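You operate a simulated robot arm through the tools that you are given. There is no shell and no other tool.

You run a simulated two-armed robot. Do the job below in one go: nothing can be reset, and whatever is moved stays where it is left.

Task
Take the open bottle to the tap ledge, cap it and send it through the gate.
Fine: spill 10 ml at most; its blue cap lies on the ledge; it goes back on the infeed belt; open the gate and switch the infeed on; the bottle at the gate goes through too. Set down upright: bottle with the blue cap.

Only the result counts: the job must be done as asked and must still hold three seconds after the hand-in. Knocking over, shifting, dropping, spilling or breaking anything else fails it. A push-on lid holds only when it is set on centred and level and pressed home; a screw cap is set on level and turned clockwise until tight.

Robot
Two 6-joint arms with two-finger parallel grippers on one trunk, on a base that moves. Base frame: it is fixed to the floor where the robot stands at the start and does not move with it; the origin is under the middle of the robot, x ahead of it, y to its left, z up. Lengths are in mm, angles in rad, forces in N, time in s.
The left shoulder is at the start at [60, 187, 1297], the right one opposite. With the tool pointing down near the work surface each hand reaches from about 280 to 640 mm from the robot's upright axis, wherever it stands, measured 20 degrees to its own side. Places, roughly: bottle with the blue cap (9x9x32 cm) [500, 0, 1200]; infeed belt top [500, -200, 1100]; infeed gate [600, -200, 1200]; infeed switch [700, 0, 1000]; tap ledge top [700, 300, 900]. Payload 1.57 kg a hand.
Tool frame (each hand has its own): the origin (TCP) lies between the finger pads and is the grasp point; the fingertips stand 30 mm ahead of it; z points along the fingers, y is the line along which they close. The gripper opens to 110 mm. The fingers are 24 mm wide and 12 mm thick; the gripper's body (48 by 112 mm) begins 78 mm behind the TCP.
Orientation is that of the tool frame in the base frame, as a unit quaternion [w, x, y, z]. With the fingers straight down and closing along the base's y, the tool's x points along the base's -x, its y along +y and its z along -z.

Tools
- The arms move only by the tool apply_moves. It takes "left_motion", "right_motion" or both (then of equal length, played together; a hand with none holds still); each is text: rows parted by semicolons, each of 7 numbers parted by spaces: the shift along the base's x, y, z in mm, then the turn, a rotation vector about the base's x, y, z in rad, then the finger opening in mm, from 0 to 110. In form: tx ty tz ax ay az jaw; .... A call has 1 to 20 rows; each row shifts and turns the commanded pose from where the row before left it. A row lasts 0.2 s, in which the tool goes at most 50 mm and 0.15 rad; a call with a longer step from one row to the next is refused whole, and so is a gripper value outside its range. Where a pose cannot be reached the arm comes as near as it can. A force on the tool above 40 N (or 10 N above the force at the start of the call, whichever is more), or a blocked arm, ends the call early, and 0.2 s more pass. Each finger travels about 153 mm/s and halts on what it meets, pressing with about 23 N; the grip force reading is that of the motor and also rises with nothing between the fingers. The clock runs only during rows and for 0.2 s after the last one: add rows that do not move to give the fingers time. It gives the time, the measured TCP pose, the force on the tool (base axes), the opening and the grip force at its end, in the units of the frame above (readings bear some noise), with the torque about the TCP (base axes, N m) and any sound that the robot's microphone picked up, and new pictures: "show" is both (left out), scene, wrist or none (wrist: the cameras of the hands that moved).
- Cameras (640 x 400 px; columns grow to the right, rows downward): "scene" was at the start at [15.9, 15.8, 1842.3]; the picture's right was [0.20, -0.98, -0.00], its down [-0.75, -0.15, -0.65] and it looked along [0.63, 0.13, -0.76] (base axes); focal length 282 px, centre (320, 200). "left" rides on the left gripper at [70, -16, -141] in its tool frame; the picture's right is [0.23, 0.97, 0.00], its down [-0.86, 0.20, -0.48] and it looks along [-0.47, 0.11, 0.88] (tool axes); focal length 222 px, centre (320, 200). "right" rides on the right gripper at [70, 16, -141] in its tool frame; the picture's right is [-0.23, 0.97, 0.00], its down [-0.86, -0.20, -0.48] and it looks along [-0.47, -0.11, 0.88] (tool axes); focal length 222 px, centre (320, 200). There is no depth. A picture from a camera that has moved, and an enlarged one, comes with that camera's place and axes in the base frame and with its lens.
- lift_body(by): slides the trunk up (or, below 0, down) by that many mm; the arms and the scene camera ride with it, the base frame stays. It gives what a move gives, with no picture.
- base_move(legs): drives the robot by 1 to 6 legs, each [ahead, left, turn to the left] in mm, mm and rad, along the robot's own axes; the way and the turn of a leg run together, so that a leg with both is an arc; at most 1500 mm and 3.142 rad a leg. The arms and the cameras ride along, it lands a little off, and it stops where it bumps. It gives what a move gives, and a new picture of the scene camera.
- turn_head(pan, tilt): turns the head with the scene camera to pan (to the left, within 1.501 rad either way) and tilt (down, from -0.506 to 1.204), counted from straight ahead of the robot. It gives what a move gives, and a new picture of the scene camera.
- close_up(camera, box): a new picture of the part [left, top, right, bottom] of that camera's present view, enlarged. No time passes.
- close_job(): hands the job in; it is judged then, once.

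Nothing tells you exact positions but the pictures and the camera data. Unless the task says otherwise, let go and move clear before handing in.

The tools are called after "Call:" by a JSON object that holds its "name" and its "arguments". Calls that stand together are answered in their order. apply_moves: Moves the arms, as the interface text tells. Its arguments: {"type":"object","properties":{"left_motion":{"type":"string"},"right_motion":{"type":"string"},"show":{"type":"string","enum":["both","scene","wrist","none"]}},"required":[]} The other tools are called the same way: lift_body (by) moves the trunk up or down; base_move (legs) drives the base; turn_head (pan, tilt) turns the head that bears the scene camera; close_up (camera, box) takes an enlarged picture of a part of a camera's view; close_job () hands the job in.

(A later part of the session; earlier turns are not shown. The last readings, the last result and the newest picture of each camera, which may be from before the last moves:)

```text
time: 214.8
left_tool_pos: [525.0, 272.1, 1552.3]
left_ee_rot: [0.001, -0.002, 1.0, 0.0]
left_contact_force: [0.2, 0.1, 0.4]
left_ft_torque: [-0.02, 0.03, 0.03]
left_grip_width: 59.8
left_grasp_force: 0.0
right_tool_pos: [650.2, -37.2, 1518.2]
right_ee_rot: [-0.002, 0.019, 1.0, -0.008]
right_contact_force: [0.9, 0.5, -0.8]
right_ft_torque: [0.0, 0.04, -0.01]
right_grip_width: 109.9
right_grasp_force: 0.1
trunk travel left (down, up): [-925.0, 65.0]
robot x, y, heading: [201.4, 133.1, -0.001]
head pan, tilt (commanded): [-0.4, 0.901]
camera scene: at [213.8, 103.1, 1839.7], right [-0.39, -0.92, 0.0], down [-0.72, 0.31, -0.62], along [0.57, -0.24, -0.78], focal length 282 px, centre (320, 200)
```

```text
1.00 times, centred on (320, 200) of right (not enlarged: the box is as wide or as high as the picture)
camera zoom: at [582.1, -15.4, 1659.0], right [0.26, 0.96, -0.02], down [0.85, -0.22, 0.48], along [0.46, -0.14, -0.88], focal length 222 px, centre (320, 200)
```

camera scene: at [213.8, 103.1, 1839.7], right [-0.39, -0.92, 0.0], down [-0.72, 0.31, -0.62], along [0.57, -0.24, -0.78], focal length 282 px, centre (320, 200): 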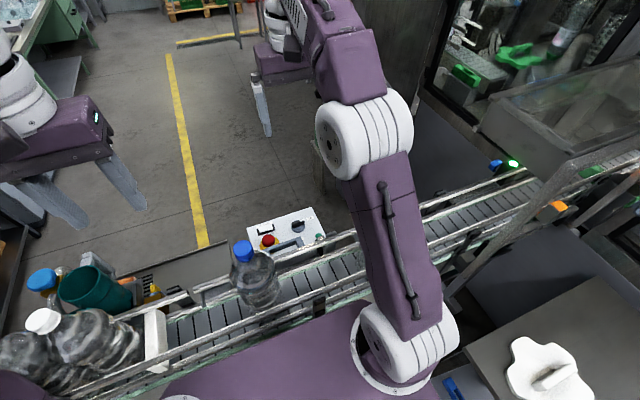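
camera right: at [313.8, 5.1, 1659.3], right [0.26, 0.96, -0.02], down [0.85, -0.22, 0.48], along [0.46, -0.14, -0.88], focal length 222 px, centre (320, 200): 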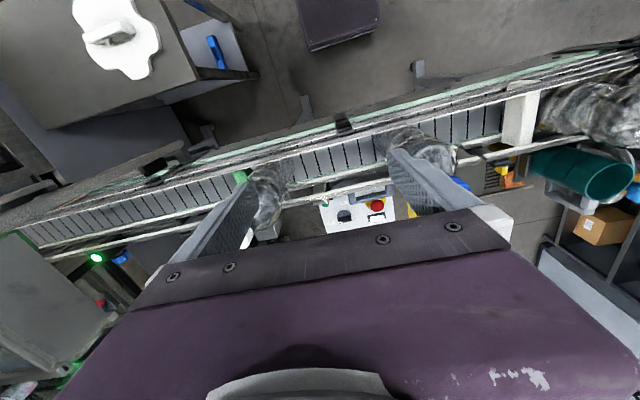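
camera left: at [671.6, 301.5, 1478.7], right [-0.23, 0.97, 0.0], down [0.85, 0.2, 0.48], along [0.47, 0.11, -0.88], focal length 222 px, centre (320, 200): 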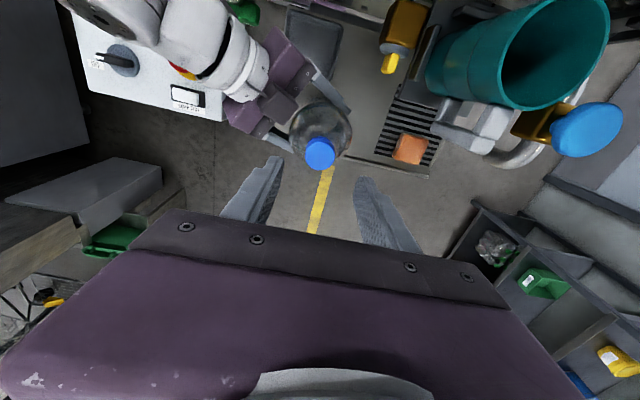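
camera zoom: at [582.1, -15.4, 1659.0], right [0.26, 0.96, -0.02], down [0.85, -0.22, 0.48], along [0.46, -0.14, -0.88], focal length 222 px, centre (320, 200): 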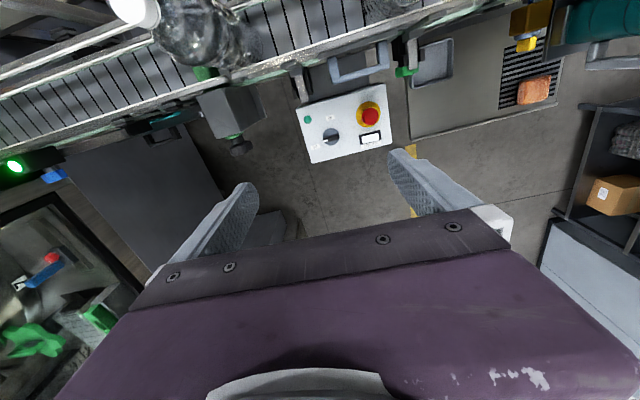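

From here the right wrist camera sees the gate housing with its black knob and the switch box. I zoom in on both.

Call:
{"name": "close_up", "arguments": {"camera": "right", "box": [170, 60, 290, 170]}}

Call:
{"name": "close_up", "arguments": {"camera": "right", "box": [290, 80, 400, 170]}}

Call:
{"name": "close_up", "arguments": {"camera": "left", "box": [0, 60, 260, 260]}}

Call:
{"name": "close_up", "arguments": {"camera": "scene", "box": [235, 190, 345, 270]}}

```text
3.64 times, centred on (230, 115) of right
camera zoom: at [582.1, -15.4, 1659.0], right [0.26, 0.96, -0.02], down [0.85, -0.22, 0.48], along [0.46, -0.14, -0.88], focal length 808 px, centre (647, 509)
```

zoom: 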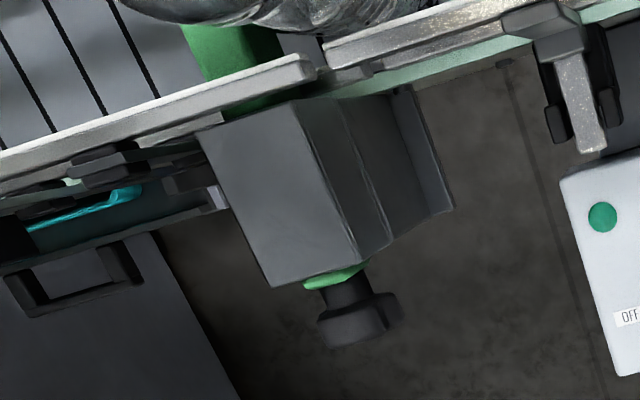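

```text
4.44 times, centred on (345, 125) of right
camera zoom: at [582.1, -15.4, 1659.0], right [0.26, 0.96, -0.02], down [0.85, -0.22, 0.48], along [0.46, -0.14, -0.88], focal length 987 px, centre (209, 533)
```

zoom: 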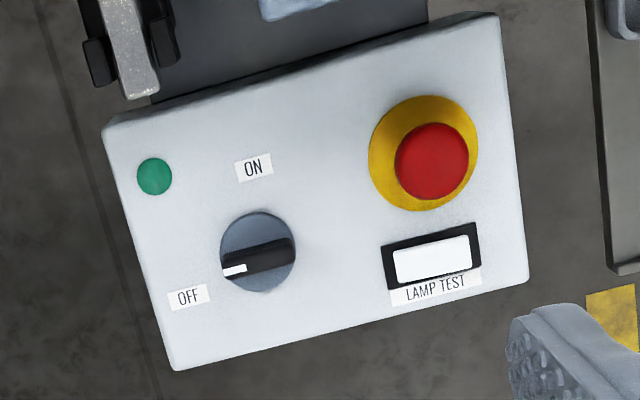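

```text
2.00 times, centred on (130, 160) of left
camera zoom: at [456.7, 257.4, 1693.5], right [-0.23, 0.97, 0.0], down [0.85, 0.2, 0.48], along [0.47, 0.11, -0.88], focal length 444 px, centre (700, 280)
```

zoom: 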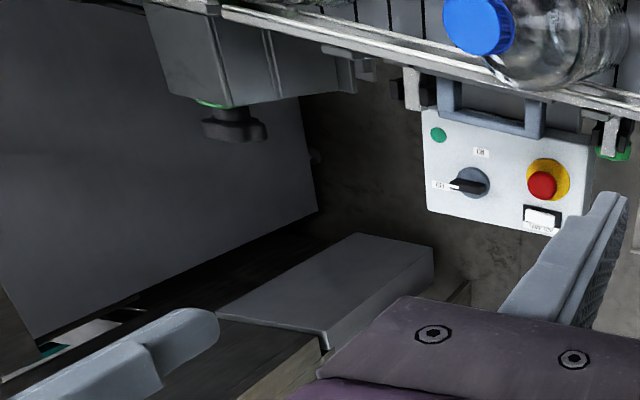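

```text
5.00 times, centred on (290, 230) of scene
camera zoom: at [213.8, 103.1, 1839.7], right [-0.39, -0.92, 0.0], down [-0.72, 0.31, -0.62], along [0.57, -0.24, -0.78], focal length 1409 px, centre (470, 50)
```

zoom: 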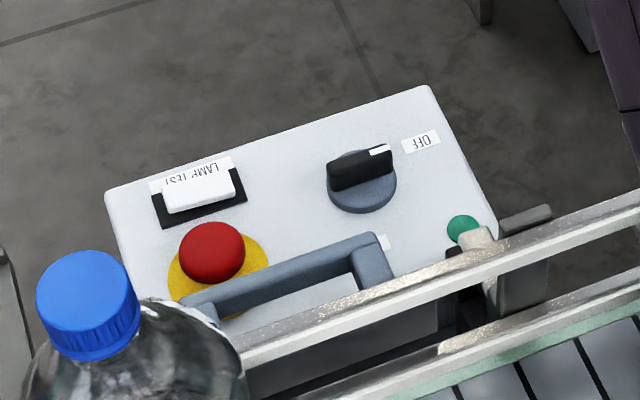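

Selector bar lies along y pointing OFF at about [732, −36, 1024]; the gate's pull knob is a disc about 48 mm wide at [666, −229, 1172]. I move the right hand above the gate knob and pitch it 30° forward for reach.

Call:
{"name": "apply_moves", "arguments": {"right_motion": "1.7 -31.8 -31.3 0.016 -0.004 0.038 110; 1.7 -31.8 -31.3 0 0 0 110; 1.7 -31.8 -31.3 0 0 0 110; 1.7 -31.8 -31.3 0 0 0 110; 1.7 -31.8 -31.3 0 0 0 110; 1.7 -31.8 -31.3 0 0 0 110; 0 0 0 0 -0.13 0 110; 0 0 0 0 -0.13 0 110; 0 0 0 0 -0.13 0 110; 0 0 0 0 -0.13 0 110; 0 0 0 0 0 0 110", "show": "both"}}

Call:
{"name": "close_up", "arguments": {"camera": "right", "box": [220, 80, 420, 240]}}

```text
time: 217.2
left_tool_pos: [522.2, 275.1, 1553.3]
left_ee_rot: [0.001, -0.002, 1.0, 0.001]
left_contact_force: [-1.0, 0.4, 0.4]
left_ft_torque: [0.02, 0.0, -0.01]
left_grip_width: 59.8
left_grasp_force: 0.0
right_tool_pos: [656.9, -226.2, 1330.4]
right_ee_rot: [0.258, 0.0, 0.966, -0.001]
right_contact_force: [-0.3, 0.0, 0.7]
right_ft_torque: [-0.04, 0.01, 0.0]
right_grip_width: 110.0
right_grasp_force: 0.1
trunk travel left (down, up): [-925.0, 65.0]
robot x, y, heading: [202.3, 127.7, 0.0]
head pan, tilt (commanded): [-0.4, 0.901]
camera scene: at [210.2, 103.8, 1839.8], right [-0.39, -0.92, 0.0], down [-0.72, 0.31, -0.62], along [0.57, -0.24, -0.78], focal length 282 px, centre (320, 200)
camera right: at [526.8, -210.5, 1418.4], right [0.2, 0.97, 0.11], down [0.5, -0.2, 0.84], along [0.84, -0.11, -0.53], focal length 222 px, centre (320, 200)
```

scene: 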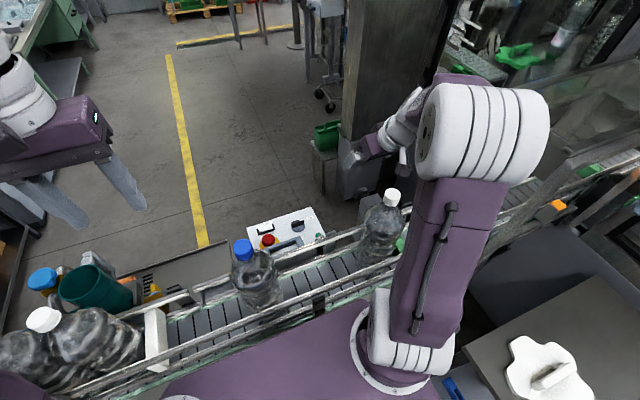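
right: 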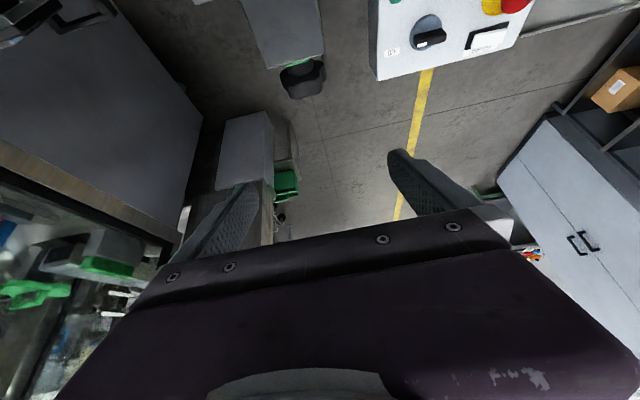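

```text
2.50 times, centred on (320, 160) of right
camera zoom: at [526.8, -210.5, 1418.4], right [0.2, 0.97, 0.11], down [0.5, -0.2, 0.84], along [0.84, -0.11, -0.53], focal length 555 px, centre (320, 300)
```

zoom: 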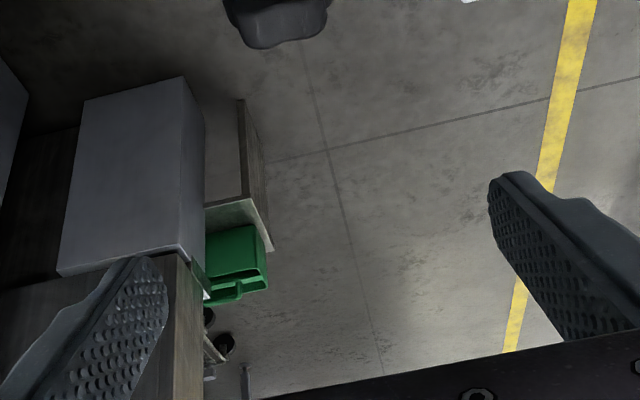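

The knob lies straight below at about [664, −229, 1172]. I reduce the pitch to 15° so the wrist camera keeps clear of the white-capped bottle and lower the open fingers around the knob.

Call:
{"name": "apply_moves", "arguments": {"right_motion": "4 -1.5 -20 0 0.13 0 100; 4 -1.5 -30 0 0.13 0 90; 0 0 -40 0 0 0 80; 0 0 -30 0 0 0 80; 0 0 0 0 0 0 80", "show": "wrist"}}

Call:
{"name": "close_up", "arguments": {"camera": "right", "box": [220, 100, 420, 230]}}

Call:
{"name": "close_up", "arguments": {"camera": "scene", "box": [330, 100, 450, 260]}}

```text
time: 218.4
left_tool_pos: [523.6, 273.2, 1552.7]
left_ee_rot: [0.0, -0.002, 1.0, 0.0]
left_contact_force: [0.6, -0.7, 0.1]
left_ft_torque: [0.0, 0.02, 0.03]
left_grip_width: 60.2
left_grasp_force: 0.1
right_tool_pos: [666.4, -231.4, 1210.9]
right_ee_rot: [0.131, 0.0, 0.991, -0.001]
right_contact_force: [-1.0, -0.1, -0.9]
right_ft_torque: [0.0, 0.02, -0.01]
right_grip_width: 80.0
right_grasp_force: 0.0
trunk travel left (down, up): [-925.0, 65.0]
robot x, y, heading: [199.1, 131.3, 0.001]
head pan, tilt (commanded): [-0.4, 0.901]
camera right: at [562.7, -214.2, 1328.6], right [0.22, 0.97, 0.06], down [0.7, -0.2, 0.68], along [0.68, -0.11, -0.73], focal length 222 px, centre (320, 200)
```

right: 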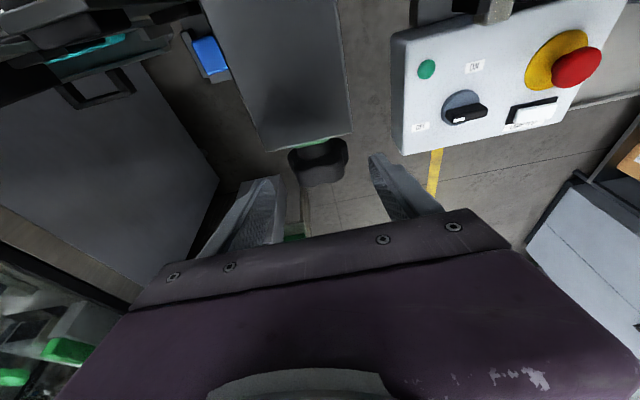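

```text
3.08 times, centred on (320, 165) of right
camera zoom: at [562.7, -214.2, 1328.6], right [0.22, 0.97, 0.06], down [0.7, -0.2, 0.68], along [0.68, -0.11, -0.73], focal length 684 px, centre (320, 308)
```

zoom: 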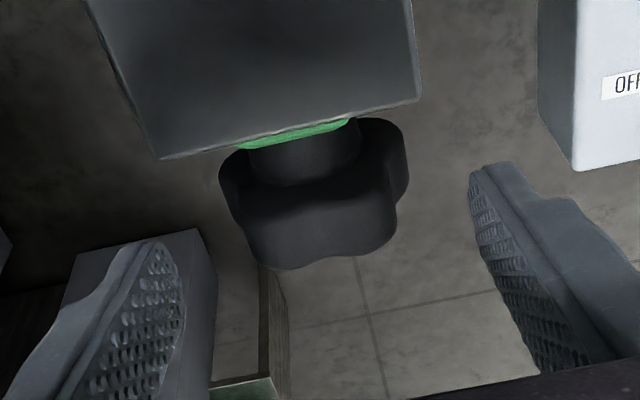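

```text
2.50 times, centred on (390, 180) of scene
camera zoom: at [211.4, 103.2, 1839.7], right [-0.39, -0.92, 0.0], down [-0.72, 0.31, -0.62], along [0.57, -0.24, -0.78], focal length 704 px, centre (145, 250)
```

zoom: 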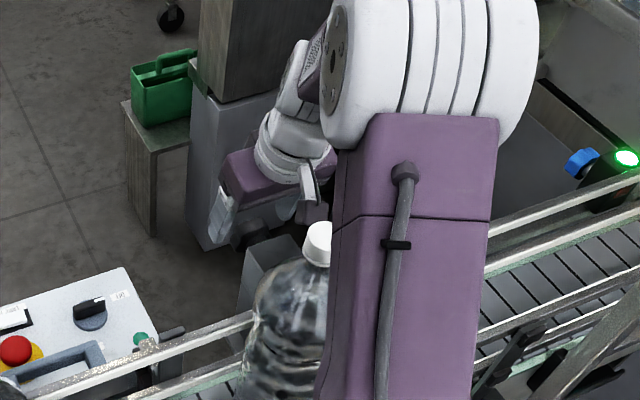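

The knob is centred between the fingers. I lower the last 35 mm and close on it.

Call:
{"name": "apply_moves", "arguments": {"right_motion": "0.5 1 -15 0 0 0 80; 0 0.5 -12 0 0 0 80; 0 0 -8 0 0 0 80; 0 0 0 0 0 0 66; 0 0 0 0 0 0 58; 0 0 0 0 0 0 50; 0 0 0 0 0 0 40; 0 0 0 0 0 0 30; 0 0 0 0 0 0 30; 0 0 0 0 0 0 30", "show": "wrist"}}

Call:
{"name": "close_up", "arguments": {"camera": "right", "box": [220, 100, 420, 230]}}

```text
time: 220.6
left_tool_pos: [523.1, 272.7, 1552.4]
left_ee_rot: [0.001, -0.001, 1.0, -0.001]
left_contact_force: [0.4, 1.0, -0.9]
left_ft_torque: [-0.01, -0.01, -0.01]
left_grip_width: 60.2
left_grasp_force: 0.0
right_tool_pos: [667.2, -228.8, 1175.6]
right_ee_rot: [0.13, 0.0, 0.992, 0.0]
right_contact_force: [0.1, 1.2, -1.7]
right_ft_torque: [0.18, 0.12, -0.4]
right_grip_width: 47.1
right_grasp_force: 44.6
trunk travel left (down, up): [-925.0, 65.0]
robot x, y, heading: [196.3, 130.7, -0.001]
head pan, tilt (commanded): [-0.4, 0.901]
camera right: at [563.1, -212.4, 1293.7], right [0.22, 0.97, 0.06], down [0.7, -0.2, 0.68], along [0.68, -0.11, -0.73], focal length 222 px, centre (320, 200)
```

right: 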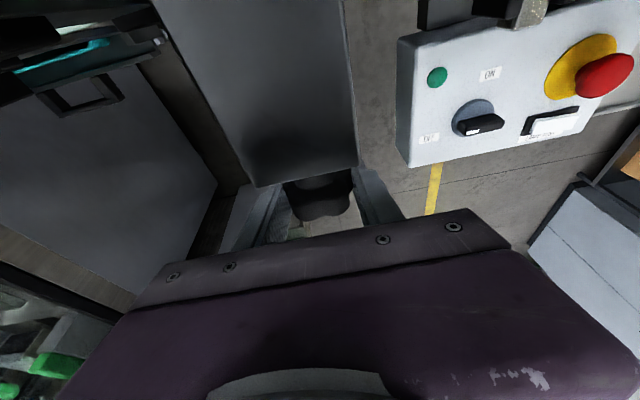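

```text
3.08 times, centred on (320, 165) of right
camera zoom: at [563.1, -212.4, 1293.7], right [0.22, 0.97, 0.06], down [0.7, -0.2, 0.68], along [0.68, -0.11, -0.73], focal length 684 px, centre (320, 308)
```

zoom: 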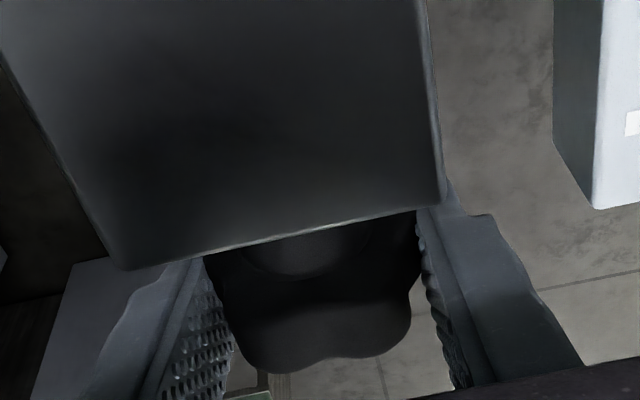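

The knob is gripped at 47 mm. I pull it straight in +x and watch the force.

Call:
{"name": "apply_moves", "arguments": {"right_motion": "4 0 0 0 0 0 30; 6 0 0 0 0 0 30; 8 0 0 0 0 0 30; 8 0 0 0 0 0 30; 8 0 0 0 0 0 30; 6 0 0 0 0 0 30; 0 0 0 0 0 0 30", "show": "both"}}

Call:
{"name": "close_up", "arguments": {"camera": "right", "box": [160, 60, 420, 230]}}

```text
time: 222.2
left_tool_pos: [524.4, 272.6, 1552.3]
left_ee_rot: [0.0, -0.001, 1.0, 0.0]
left_contact_force: [-0.1, -0.1, 0.3]
left_ft_torque: [0.02, 0.02, 0.0]
left_grip_width: 60.0
left_grasp_force: 0.0
right_tool_pos: [707.0, -229.3, 1176.4]
right_ee_rot: [0.129, 0.0, 0.992, 0.0]
right_contact_force: [-0.9, 0.9, -8.8]
right_ft_torque: [0.33, 0.09, -0.63]
right_grip_width: 47.6
right_grasp_force: 45.6
trunk travel left (down, up): [-925.0, 65.0]
robot x, y, heading: [202.3, 131.6, -0.004]
head pan, tilt (commanded): [-0.4, 0.901]
camera scene: at [212.3, 102.5, 1839.7], right [-0.39, -0.92, 0.0], down [-0.72, 0.31, -0.62], along [0.57, -0.24, -0.78], focal length 282 px, centre (320, 200)
camera right: at [604.0, -212.6, 1293.9], right [0.22, 0.97, 0.06], down [0.7, -0.2, 0.68], along [0.68, -0.11, -0.73], focal length 222 px, centre (320, 200)
```

scene: 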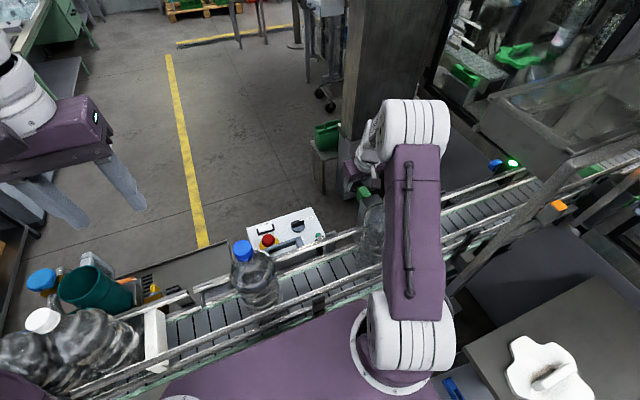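
right: 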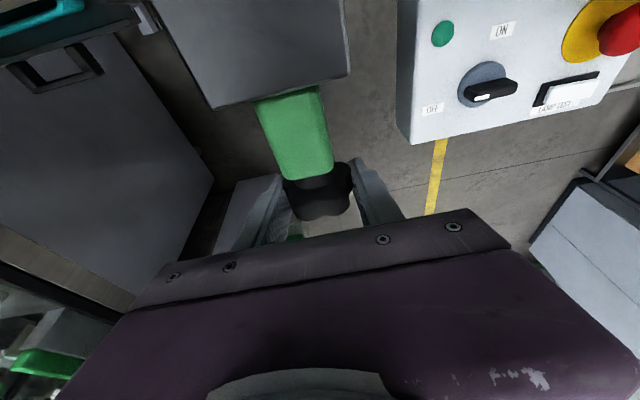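

```text
2.35 times, centred on (290, 145) of right
camera zoom: at [604.0, -212.6, 1293.9], right [0.22, 0.97, 0.06], down [0.7, -0.2, 0.68], along [0.68, -0.11, -0.73], focal length 523 px, centre (391, 329)
```

zoom: 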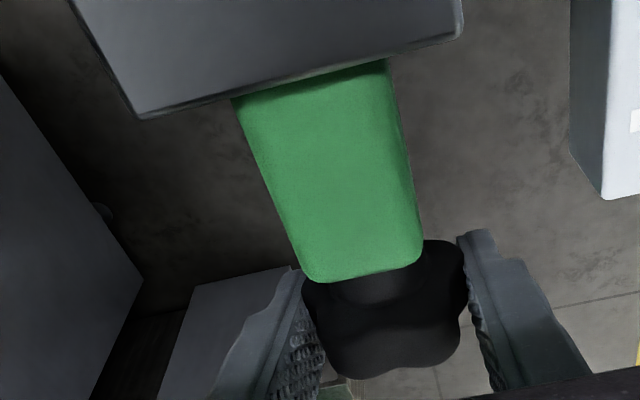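

The blade slides out freely. I keep pulling another 60 mm, pitching the hand gradually for reach.

Call:
{"name": "apply_moves", "arguments": {"right_motion": "8 0 -0.5 0 -0.04 0 30; 10 0 -0.5 0 -0.04 0 30; 10 0 0 0 -0.04 0 30; 10 0 0 0 -0.04 0 30; 10 0 0 0 -0.04 0 30; 8 0 0 0 -0.04 0 30; 4 0 0 0 0 0 30; 0 0 0 0 0 0 30", "show": "both"}}

Call:
{"name": "close_up", "arguments": {"camera": "scene", "box": [330, 140, 470, 280]}}

```text
time: 224.0
left_tool_pos: [522.6, 273.0, 1552.7]
left_ee_rot: [0.0, -0.001, 1.0, 0.0]
left_contact_force: [-0.4, 0.4, -0.1]
left_ft_torque: [0.0, 0.01, 0.03]
left_grip_width: 60.2
left_grasp_force: 0.0
right_tool_pos: [765.6, -228.5, 1177.6]
right_ee_rot: [0.251, 0.001, 0.968, -0.002]
right_contact_force: [1.8, -2.3, 9.7]
right_ft_torque: [0.0, 0.08, 0.02]
right_grip_width: 47.7
right_grasp_force: 44.9
trunk travel left (down, up): [-925.0, 65.0]
robot x, y, heading: [204.5, 130.6, -0.001]
head pan, tilt (commanded): [-0.4, 0.901]
camera scene: at [209.7, 103.5, 1839.8], right [-0.39, -0.92, 0.0], down [-0.72, 0.31, -0.62], along [0.57, -0.24, -0.78], focal length 282 px, centre (320, 200)
camera right: at [637.3, -212.2, 1265.8], right [0.2, 0.97, 0.11], down [0.52, -0.2, 0.83], along [0.83, -0.11, -0.54], focal length 222 px, centre (320, 200)
```

scene: 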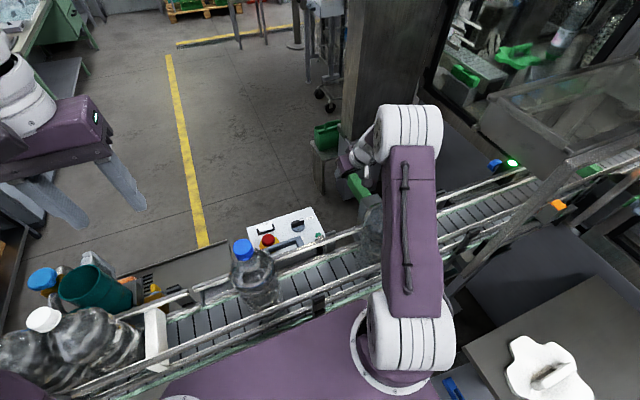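
right: 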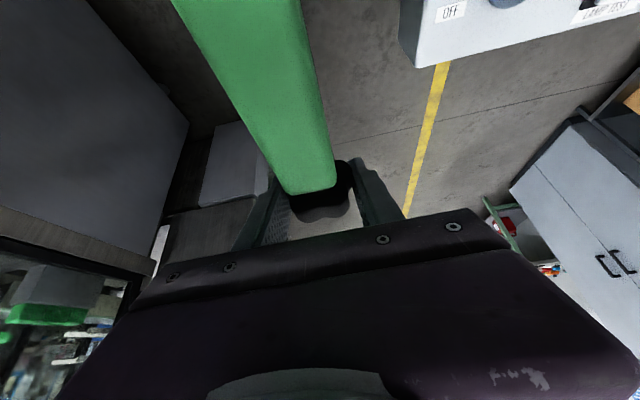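

```text
2.86 times, centred on (400, 210) of scene
camera zoom: at [209.7, 103.5, 1839.8], right [-0.39, -0.92, 0.0], down [-0.72, 0.31, -0.62], along [0.57, -0.24, -0.78], focal length 805 px, centre (91, 171)
```

zoom: 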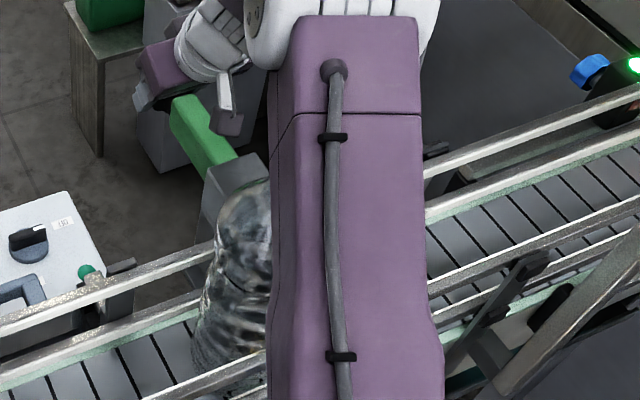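

About 98 mm out, which brings the blade end near the far rail. I pull a little further to make sure it is fully clear, watching for an end stop.

Call:
{"name": "apply_moves", "arguments": {"right_motion": "5 0 0.7 0 -0.02 0 30; 5 0 0.7 0 -0.02 0 30; 5 0 0 0 -0.02 0 30; 5 0 0 0 -0.02 0 30; 5 0 0 0 -0.02 0 30; 0 0 0 0 0 0 30", "show": "wrist"}}

Call:
{"name": "turn_head", "arguments": {"pan": -0.15, "tilt": 1.0}}

```text
time: 225.4
left_tool_pos: [519.6, 274.0, 1553.4]
left_ee_rot: [0.002, -0.002, 1.0, 0.0]
left_contact_force: [0.4, -1.1, -0.6]
left_ft_torque: [0.03, 0.02, -0.01]
left_grip_width: 59.7
left_grasp_force: 0.1
right_tool_pos: [791.3, -228.7, 1180.8]
right_ee_rot: [0.3, 0.0, 0.954, -0.002]
right_contact_force: [-4.5, -1.0, 10.4]
right_ft_torque: [-0.39, 0.32, -0.35]
right_grip_width: 46.3
right_grasp_force: 44.6
trunk travel left (down, up): [-925.0, 65.0]
robot x, y, heading: [204.5, 130.0, -0.002]
head pan, tilt (commanded): [-0.4, 0.901]
camera right: at [653.4, -212.6, 1256.0], right [0.19, 0.97, 0.13], down [0.43, -0.2, 0.88], along [0.89, -0.11, -0.45], focal length 222 px, centre (320, 200)
```

right: 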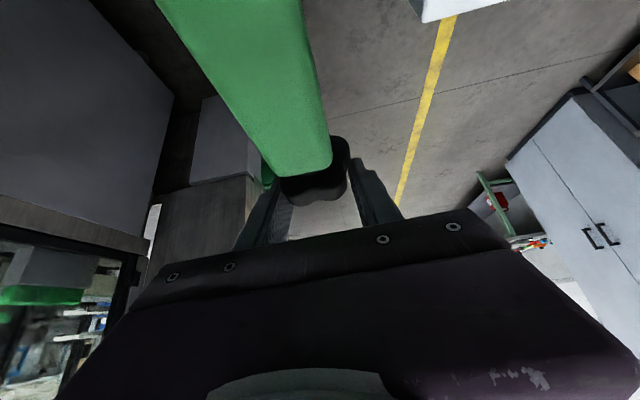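

```text
time: 226.2
left_tool_pos: [519.5, 275.1, 1553.4]
left_ee_rot: [0.003, -0.002, 1.0, 0.001]
left_contact_force: [0.7, -0.3, 0.4]
left_ft_torque: [-0.01, -0.03, -0.01]
left_grip_width: 59.8
left_grasp_force: 0.0
right_tool_pos: [789.9, -230.1, 1180.0]
right_ee_rot: [0.301, 0.001, 0.954, -0.002]
right_contact_force: [3.6, -5.5, 26.1]
right_ft_torque: [-0.06, -0.42, -0.04]
right_grip_width: 46.3
right_grasp_force: 45.1
trunk travel left (down, up): [-925.0, 65.0]
robot x, y, heading: [202.1, 133.2, -0.003]
head pan, tilt (commanded): [-0.15, 1.0]
camera scene: at [205.7, 123.3, 1832.8], right [-0.15, -0.99, 0.0], down [-0.83, 0.13, -0.54], along [0.54, -0.08, -0.84], focal length 282 px, centre (320, 200)
```

scene: 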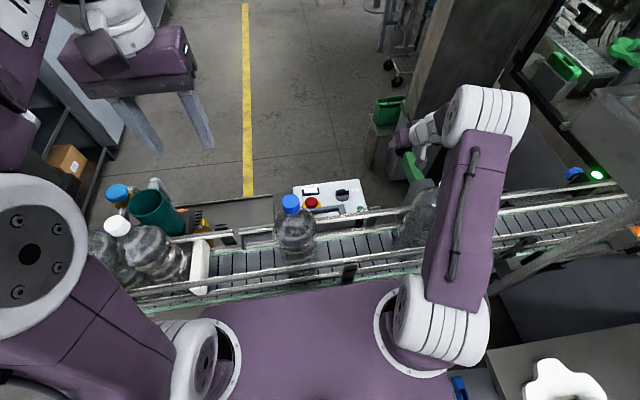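

The slide is out about 124 mm and follows the hand freely. I open the fingers and lift straight up off the knob.

Call:
{"name": "apply_moves", "arguments": {"right_motion": "0 0 2 0 0 0 30; 0 0 0 0 0 0 60; 0 0 0 0 0 0 85; 0 0 0 0 0 0 85; 0 0 20 0 0 0 85; 0 0 35 0 0 0 85; 0 0 40 0 0 0 85; 0 0 40 0 0 0 85; 0 0 0 0 0 0 85", "show": "both"}}

Call:
{"name": "close_up", "arguments": {"camera": "right", "box": [160, 0, 420, 180]}}

```text
time: 228.2
left_tool_pos: [523.5, 272.8, 1552.9]
left_ee_rot: [0.001, -0.002, 1.0, 0.0]
left_contact_force: [0.1, -0.5, -0.3]
left_ft_torque: [-0.03, -0.01, 0.01]
left_grip_width: 60.2
left_grasp_force: 0.0
right_tool_pos: [790.3, -228.1, 1314.3]
right_ee_rot: [0.296, 0.0, 0.955, 0.0]
right_contact_force: [0.6, 0.5, 0.2]
right_ft_torque: [0.0, 0.0, 0.01]
right_grip_width: 85.1
right_grasp_force: 0.1
trunk travel left (down, up): [-925.0, 65.0]
robot x, y, heading: [202.9, 130.4, 0.0]
head pan, tilt (commanded): [-0.15, 1.0]
camera scene: at [210.5, 122.0, 1832.5], right [-0.15, -0.99, 0.0], down [-0.83, 0.13, -0.54], along [0.53, -0.08, -0.84], focal length 282 px, centre (320, 200)
camera right: at [653.1, -212.2, 1390.0], right [0.19, 0.97, 0.13], down [0.43, -0.2, 0.88], along [0.88, -0.11, -0.46], focal length 222 px, centre (320, 200)
```

scene: 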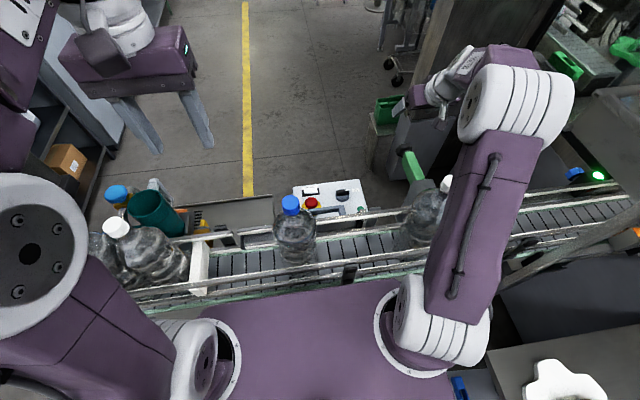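
right: 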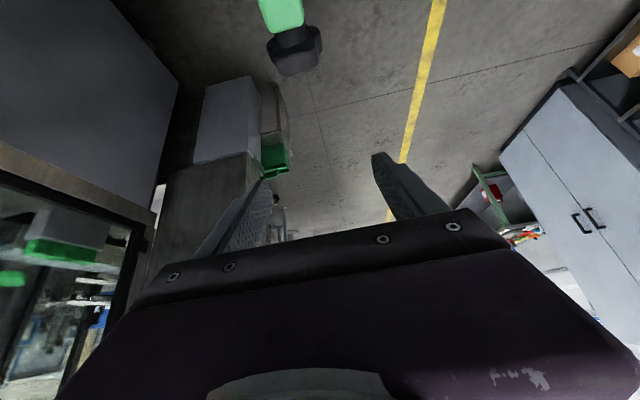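

```text
2.22 times, centred on (290, 90) of right
camera zoom: at [653.1, -212.2, 1390.0], right [0.19, 0.97, 0.13], down [0.43, -0.2, 0.88], along [0.88, -0.11, -0.46], focal length 494 px, centre (387, 444)
```

zoom: 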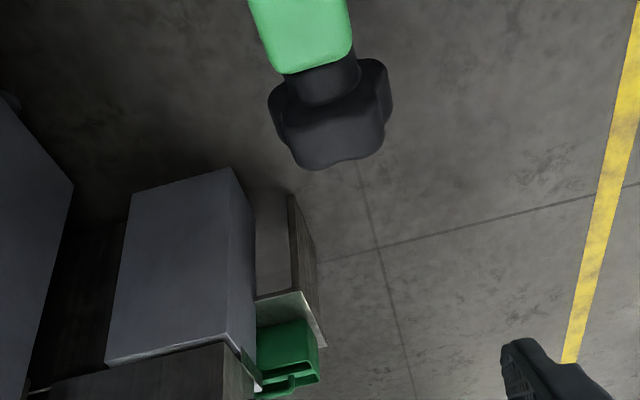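

The gate stays pulled out. Now I bring the right hand to the selector: pitch back to straight down, turn it 90° so the fingers close across the bar, and stop above it.

Call:
{"name": "apply_moves", "arguments": {"right_motion": "-11.6 25.6 -8 0 0.12 0 85; -11.6 25.6 -8 0 0.12 0 80; -11.6 25.6 -8 0 0.12 0 70; -11.6 25.6 -8 0 0.12 0 60; -11.6 25.6 -8 0 0.12 0 60; 0 5.8 -10 0 0 0.1428 60; 0 5.8 -10 0 0 0.1428 60; 0 5.8 -10 0 0 0.1428 60; 0 5.8 -10 0 0 0.1428 60; 0 5.8 -10 0 0 0.1428 60; 0 5.8 -10 0 0 0.1428 60; 0 5.8 -10 0 0 0.1428 60; 0 5.8 -10 0 0 0.1428 60; 0 5.8 -10 0 0 0.1428 60; 0 5.8 -10 0 0 0.1428 60; 0 5.8 -10 0 0 0.1428 60; 0 0 0 0 0 0 60", "show": "both"}}

Call:
{"name": "close_up", "arguments": {"camera": "right", "box": [240, 80, 400, 220]}}

Call:
{"name": "close_up", "arguments": {"camera": "scene", "box": [350, 160, 490, 280]}}

```text
time: 231.8
left_tool_pos: [522.7, 272.9, 1552.3]
left_ee_rot: [0.001, -0.001, 1.0, 0.0]
left_contact_force: [0.5, 0.2, -0.6]
left_ft_torque: [-0.01, 0.01, -0.01]
left_grip_width: 59.9
left_grasp_force: 0.0
right_tool_pos: [734.3, -36.5, 1163.9]
right_ee_rot: [-0.002, 0.708, -0.706, 0.0]
right_contact_force: [0.7, 1.3, 0.6]
right_ft_torque: [0.03, 0.02, -0.04]
right_grip_width: 59.9
right_grasp_force: 0.1
trunk travel left (down, up): [-925.0, 65.0]
robot x, y, heading: [201.2, 131.0, 0.003]
head pan, tilt (commanded): [-0.15, 1.0]
camera scene: at [210.2, 122.1, 1832.5], right [-0.15, -0.99, 0.0], down [-0.83, 0.13, -0.54], along [0.53, -0.08, -0.84], focal length 282 px, centre (320, 200)
camera right: at [717.7, -106.6, 1304.0], right [-0.97, 0.23, 0.0], down [0.2, 0.85, 0.48], along [0.11, 0.47, -0.88], focal length 222 px, centre (320, 200)
```

scene: 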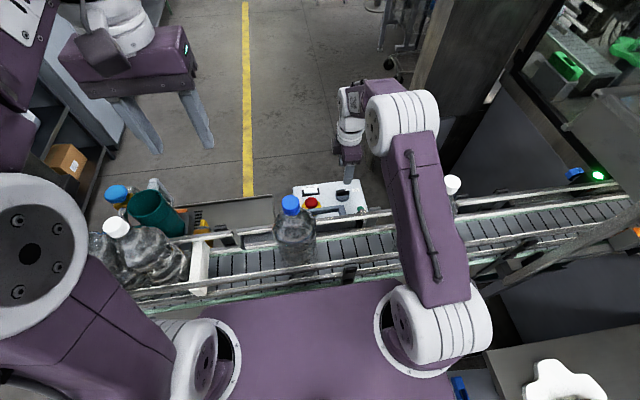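
right: 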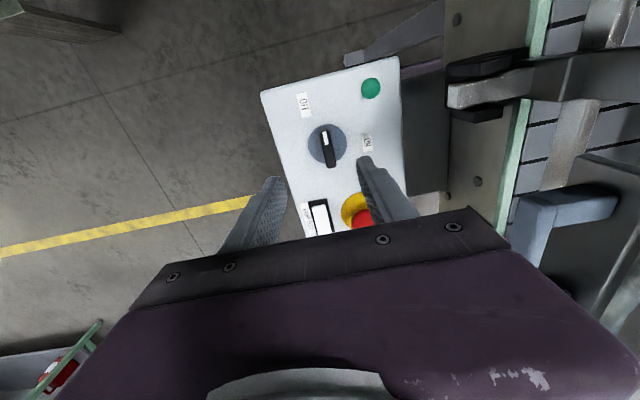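

```text
2.86 times, centred on (320, 150) of right
camera zoom: at [717.7, -106.6, 1304.0], right [-0.97, 0.23, 0.0], down [0.2, 0.85, 0.48], along [0.11, 0.47, -0.88], focal length 635 px, centre (320, 343)
```

zoom: 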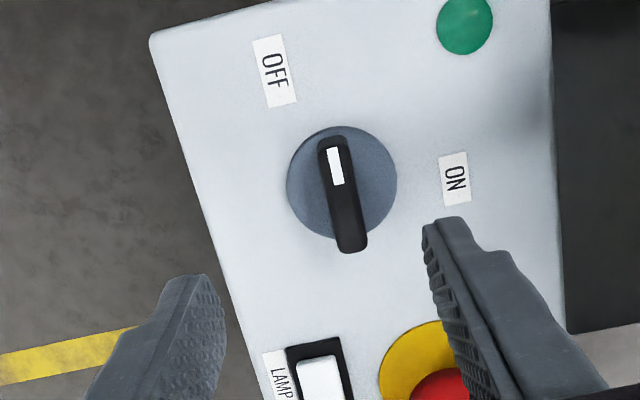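

```text
3.33 times, centred on (420, 220) of scene
camera zoom: at [210.2, 122.1, 1832.5], right [-0.15, -0.99, 0.0], down [-0.83, 0.13, -0.54], along [0.53, -0.08, -0.84], focal length 939 px, centre (-13, 133)
```

zoom: 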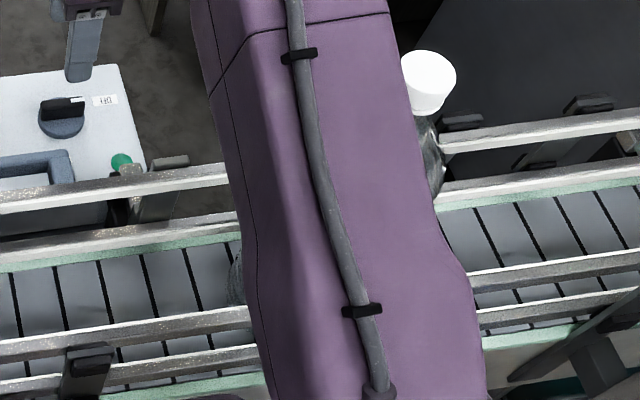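

The bar is about 9 mm toward −x of the tool axis. I shift over it and lower to just above.

Call:
{"name": "apply_moves", "arguments": {"right_motion": "-9.2 3 -20 0 0 0 60; 0 0 -30 0 0 0 50; 0 0 -30 0 0 0 50; 0 0 -20 0 0 0 50; 0 0 0 0 0 0 50", "show": "wrist"}}

Call:
{"name": "close_up", "arguments": {"camera": "right", "box": [260, 120, 380, 220]}}

Call:
{"name": "close_up", "arguments": {"camera": "scene", "box": [285, 150, 385, 230]}}

```text
time: 233.0
left_tool_pos: [524.3, 273.3, 1553.6]
left_ee_rot: [0.0, -0.002, 1.0, 0.0]
left_contact_force: [0.0, -0.2, -0.1]
left_ft_torque: [-0.03, 0.01, 0.03]
left_grip_width: 60.0
left_grasp_force: 0.1
right_tool_pos: [723.5, -33.0, 1062.4]
right_ee_rot: [-0.001, 0.707, -0.707, 0.0]
right_contact_force: [-0.3, 0.3, 0.4]
right_ft_torque: [0.0, 0.02, 0.02]
right_grip_width: 50.0
right_grasp_force: 0.0
trunk travel left (down, up): [-925.0, 65.0]
robot x, y, heading: [203.7, 129.7, -0.002]
head pan, tilt (commanded): [-0.15, 1.0]
camera right: at [707.8, -103.6, 1203.8], right [-0.97, 0.23, 0.0], down [0.2, 0.85, 0.48], along [0.11, 0.47, -0.88], focal length 222 px, centre (320, 200)
```

right: 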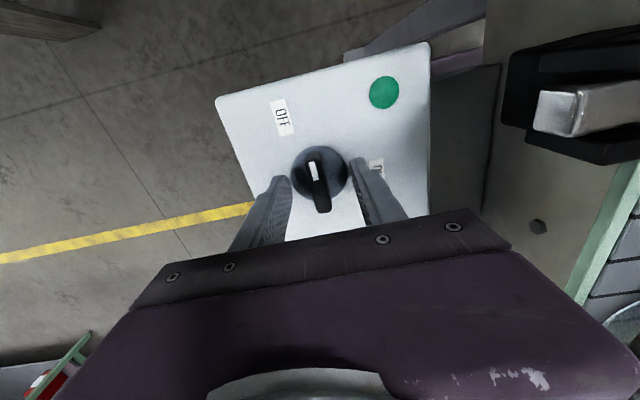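

```text
4.00 times, centred on (320, 170) of right
camera zoom: at [707.8, -103.6, 1203.8], right [-0.97, 0.23, 0.0], down [0.2, 0.85, 0.48], along [0.11, 0.47, -0.88], focal length 888 px, centre (320, 320)
```

zoom: 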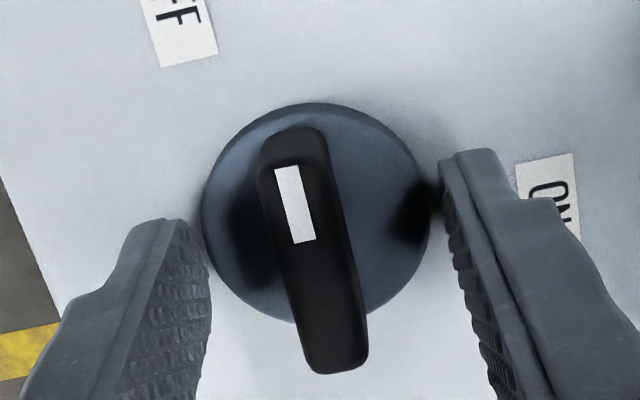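

```text
5.00 times, centred on (335, 190) of scene
camera zoom: at [210.0, 122.3, 1832.5], right [-0.15, -0.99, 0.0], down [-0.83, 0.13, -0.54], along [0.53, -0.08, -0.84], focal length 1409 px, centre (245, 250)
```

zoom: 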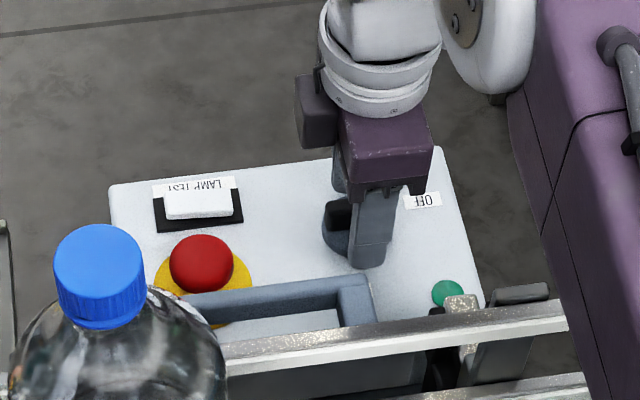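

The fingers straddle the bar. I centre by a couple of millimetres and lower in small steps.

Call:
{"name": "apply_moves", "arguments": {"right_motion": "1.5 -3 -4 0 0 0 50; 0 0 -4 0 0 0 50; 0 0 -3 0 0 0 50; 0 0 0 0 0 0 50", "show": "none"}}

Call:
{"name": "close_up", "arguments": {"camera": "right", "box": [260, 120, 380, 220]}}

Call:
{"name": "close_up", "arguments": {"camera": "scene", "box": [315, 170, 365, 220]}}

```text
time: 234.0
left_tool_pos: [520.7, 274.5, 1553.7]
left_ee_rot: [0.002, -0.002, 1.0, 0.0]
left_contact_force: [-0.9, 0.3, -0.4]
left_ft_torque: [-0.02, 0.03, -0.02]
left_grip_width: 60.0
left_grasp_force: 0.2
right_tool_pos: [724.3, -37.2, 1056.0]
right_ee_rot: [0.001, -0.707, 0.708, -0.001]
right_contact_force: [0.7, -3.7, 21.7]
right_ft_torque: [-0.25, 0.66, 0.03]
right_grip_width: 49.2
right_grasp_force: 0.0
trunk travel left (down, up): [-925.0, 65.0]
robot x, y, heading: [199.2, 132.2, 0.001]
head pan, tilt (commanded): [-0.15, 1.0]
```

```text
4.00 times, centred on (320, 170) of right
camera zoom: at [708.5, -106.9, 1195.6], right [-0.97, 0.23, 0.0], down [0.2, 0.85, 0.48], along [0.11, 0.47, -0.88], focal length 888 px, centre (320, 320)
```

zoom: 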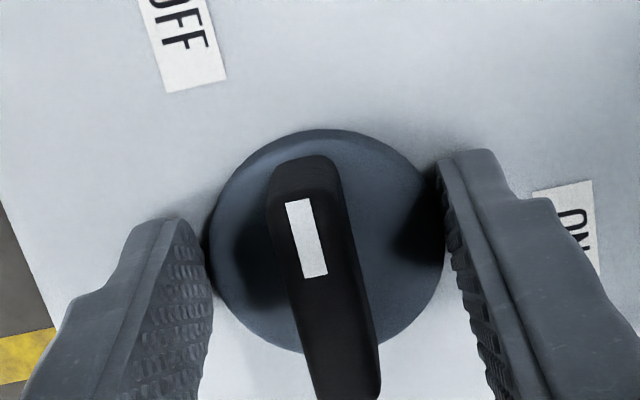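

```text
8.00 times, centred on (340, 195) of scene
camera zoom: at [207.2, 122.6, 1832.9], right [-0.15, -0.99, 0.0], down [-0.83, 0.13, -0.54], along [0.54, -0.08, -0.84], focal length 2254 px, centre (160, 240)
```

zoom: 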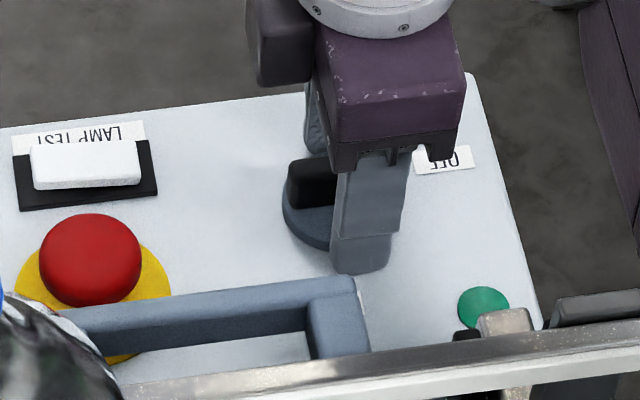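

The fingertips touch the knob's disc. I raise 6 mm, centre, and close on the bar.

Call:
{"name": "apply_moves", "arguments": {"right_motion": "0 0 4 0 0 0 50; 0 1.5 2 0 0 0 50; 0 0 0 0 0 0 40; 0 0 0 0 0 0 30; 0 0 0 0 0 0 22; 0 0 0 0 0 0 14; 0 0 0 0 0 0 6; 0 0 0 0 0 0 6; 0 0 0 0 0 0 6", "show": "none"}}

Call:
{"name": "close_up", "arguments": {"camera": "right", "box": [260, 120, 380, 220]}}

Call:
{"name": "close_up", "arguments": {"camera": "scene", "box": [315, 170, 365, 220]}}

```text
time: 236.0
left_tool_pos: [522.3, 273.9, 1552.1]
left_ee_rot: [0.002, -0.002, 1.0, 0.0]
left_contact_force: [-0.3, 0.3, 0.1]
left_ft_torque: [-0.01, 0.01, -0.02]
left_grip_width: 59.9
left_grasp_force: 0.0
right_tool_pos: [724.2, -36.2, 1059.4]
right_ee_rot: [0.001, -0.707, 0.707, 0.0]
right_contact_force: [-8.0, 0.5, -8.8]
right_ft_torque: [0.03, 0.22, -0.01]
right_grip_width: 45.9
right_grasp_force: 45.5
trunk travel left (down, up): [-925.0, 65.0]
robot x, y, heading: [202.8, 128.8, -0.005]
head pan, tilt (commanded): [-0.15, 1.0]
```

```text
4.00 times, centred on (320, 170) of right
camera zoom: at [708.7, -105.7, 1199.4], right [-0.97, 0.23, 0.0], down [0.2, 0.85, 0.48], along [0.11, 0.47, -0.88], focal length 888 px, centre (320, 320)
```

zoom: 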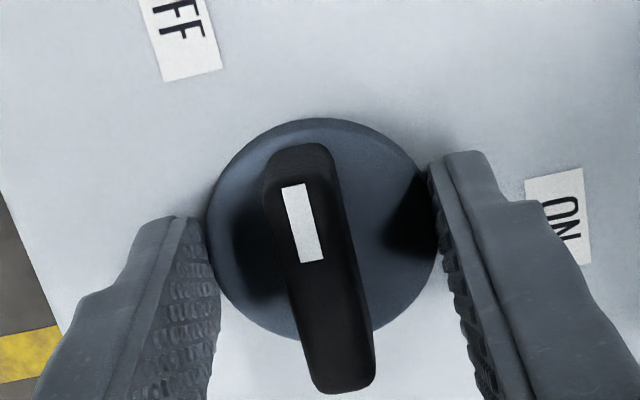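

```text
8.00 times, centred on (340, 195) of scene
camera zoom: at [209.2, 121.9, 1832.5], right [-0.15, -0.99, 0.0], down [-0.83, 0.13, -0.54], along [0.53, -0.08, -0.84], focal length 2254 px, centre (160, 240)
```

zoom: 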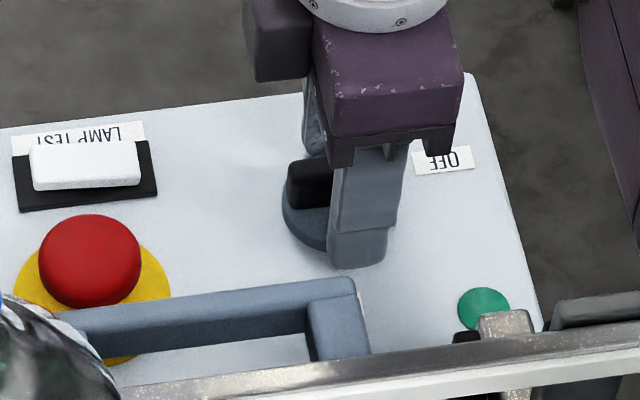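

The fingers hold the knob by its round body (46 mm, 45 N). I turn it clockwise and check that it follows.

Call:
{"name": "apply_moves", "arguments": {"right_motion": "-0.8 0 -1 0 0 -0.1 6; 0 0 0 0 0 -0.14 6; 0 0 0 0 0 -0.14 6; 0 0 0 0 0 -0.14 6; 0 0 0 0 0 0 6", "show": "none"}}

Call:
{"name": "close_up", "arguments": {"camera": "right", "box": [260, 120, 380, 220]}}

```text
time: 237.2
left_tool_pos: [522.1, 272.8, 1553.7]
left_ee_rot: [0.002, -0.002, 1.0, 0.0]
left_contact_force: [0.1, 0.3, 1.3]
left_ft_torque: [0.01, -0.01, 0.02]
left_grip_width: 60.1
left_grasp_force: 0.0
right_tool_pos: [724.4, -34.6, 1059.3]
right_ee_rot: [0.002, -0.5, 0.866, 0.0]
right_contact_force: [-5.5, -0.5, 6.4]
right_ft_torque: [-0.48, 0.53, 0.03]
right_grip_width: 45.9
right_grasp_force: 45.0
trunk travel left (down, up): [-925.0, 65.0]
robot x, y, heading: [200.8, 134.7, -0.0]
head pan, tilt (commanded): [-0.15, 1.0]
```

```text
4.00 times, centred on (320, 170) of right
camera zoom: at [674.6, -87.9, 1199.4], right [-0.73, 0.68, 0.0], down [0.6, 0.64, 0.48], along [0.33, 0.35, -0.88], focal length 888 px, centre (320, 320)
```

zoom: 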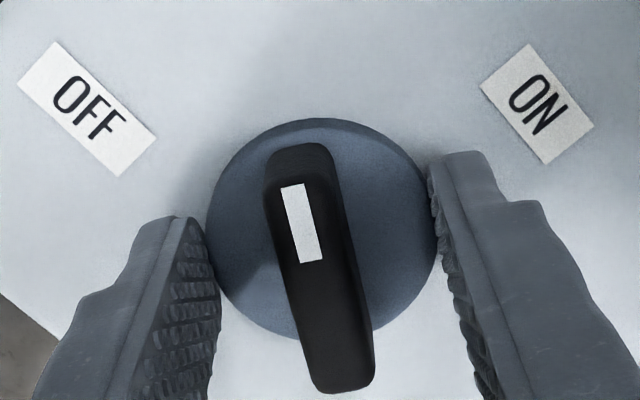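

The knob turns with the hand; it is a third of the way to ON. I turn the remaining 60°, which should start the belt.

Call:
{"name": "apply_moves", "arguments": {"right_motion": "0 0 0 0 0 -0.14 6; 0 0 0 0 0 -0.14 6; 0 0 0 0 0 -0.14 6; 0 0 0 0 0 -0.14 6; 0 0 0 0 0 -0.14 6; 0 0 0 0 0 -0.14 6; 0 0 0 0 0 -0.14 6; 0 0 0 0 0 -0.07 6; 0 0 0 0 0 0 6", "show": "scene"}}

Call:
{"name": "close_up", "arguments": {"camera": "right", "box": [260, 120, 380, 220]}}

Call:
{"name": "close_up", "arguments": {"camera": "scene", "box": [240, 160, 520, 300]}}

```text
time: 239.2
left_tool_pos: [519.3, 274.8, 1552.2]
left_ee_rot: [0.002, -0.002, 1.0, -0.001]
left_contact_force: [0.7, -0.1, 0.1]
left_ft_torque: [0.0, -0.01, -0.01]
left_grip_width: 59.9
left_grasp_force: 0.1
right_tool_pos: [724.1, -34.8, 1059.2]
right_ee_rot: [0.002, 0.0, 1.0, -0.001]
right_contact_force: [-8.3, 7.8, 1.8]
right_ft_torque: [0.36, -0.1, 0.07]
right_grip_width: 45.7
right_grasp_force: 44.7
trunk travel left (down, up): [-925.0, 65.0]
robot x, y, heading: [201.5, 134.3, -0.001]
head pan, tilt (commanded): [-0.15, 1.0]
camera scene: at [207.0, 124.5, 1832.5], right [-0.15, -0.99, 0.0], down [-0.83, 0.13, -0.54], along [0.54, -0.08, -0.84], focal length 282 px, centre (320, 200)
```

scene: 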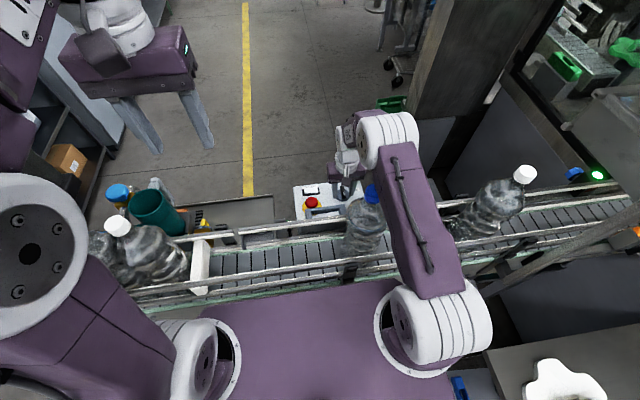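

```text
4.00 times, centred on (320, 170) of right
camera zoom: at [653.2, -17.4, 1199.5], right [0.23, 0.97, 0.0], down [0.85, -0.2, 0.48], along [0.47, -0.11, -0.88], focal length 888 px, centre (320, 320)
```

zoom: 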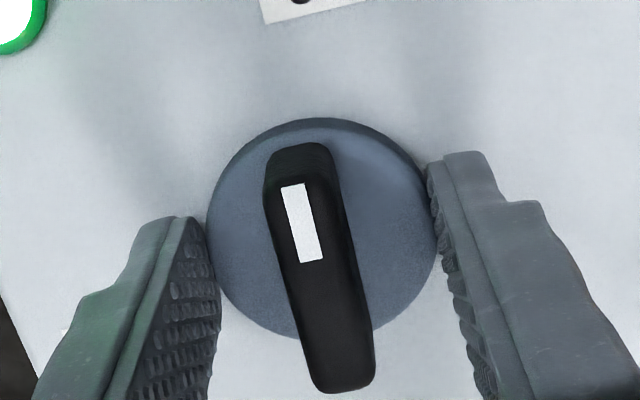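

```text
2.29 times, centred on (380, 230) of scene
camera zoom: at [207.0, 124.5, 1832.5], right [-0.15, -0.99, 0.0], down [-0.83, 0.13, -0.54], along [0.54, -0.08, -0.84], focal length 644 px, centre (183, 131)
```

zoom: 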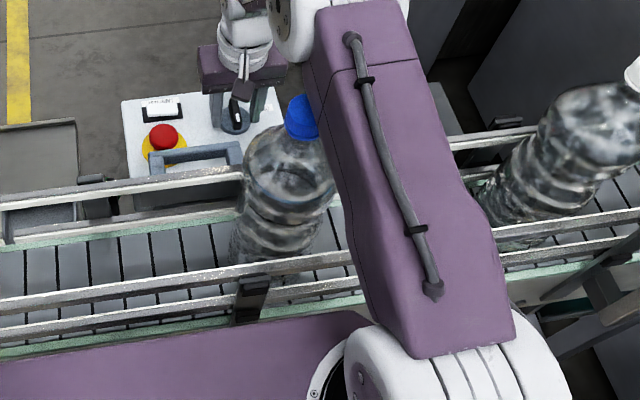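

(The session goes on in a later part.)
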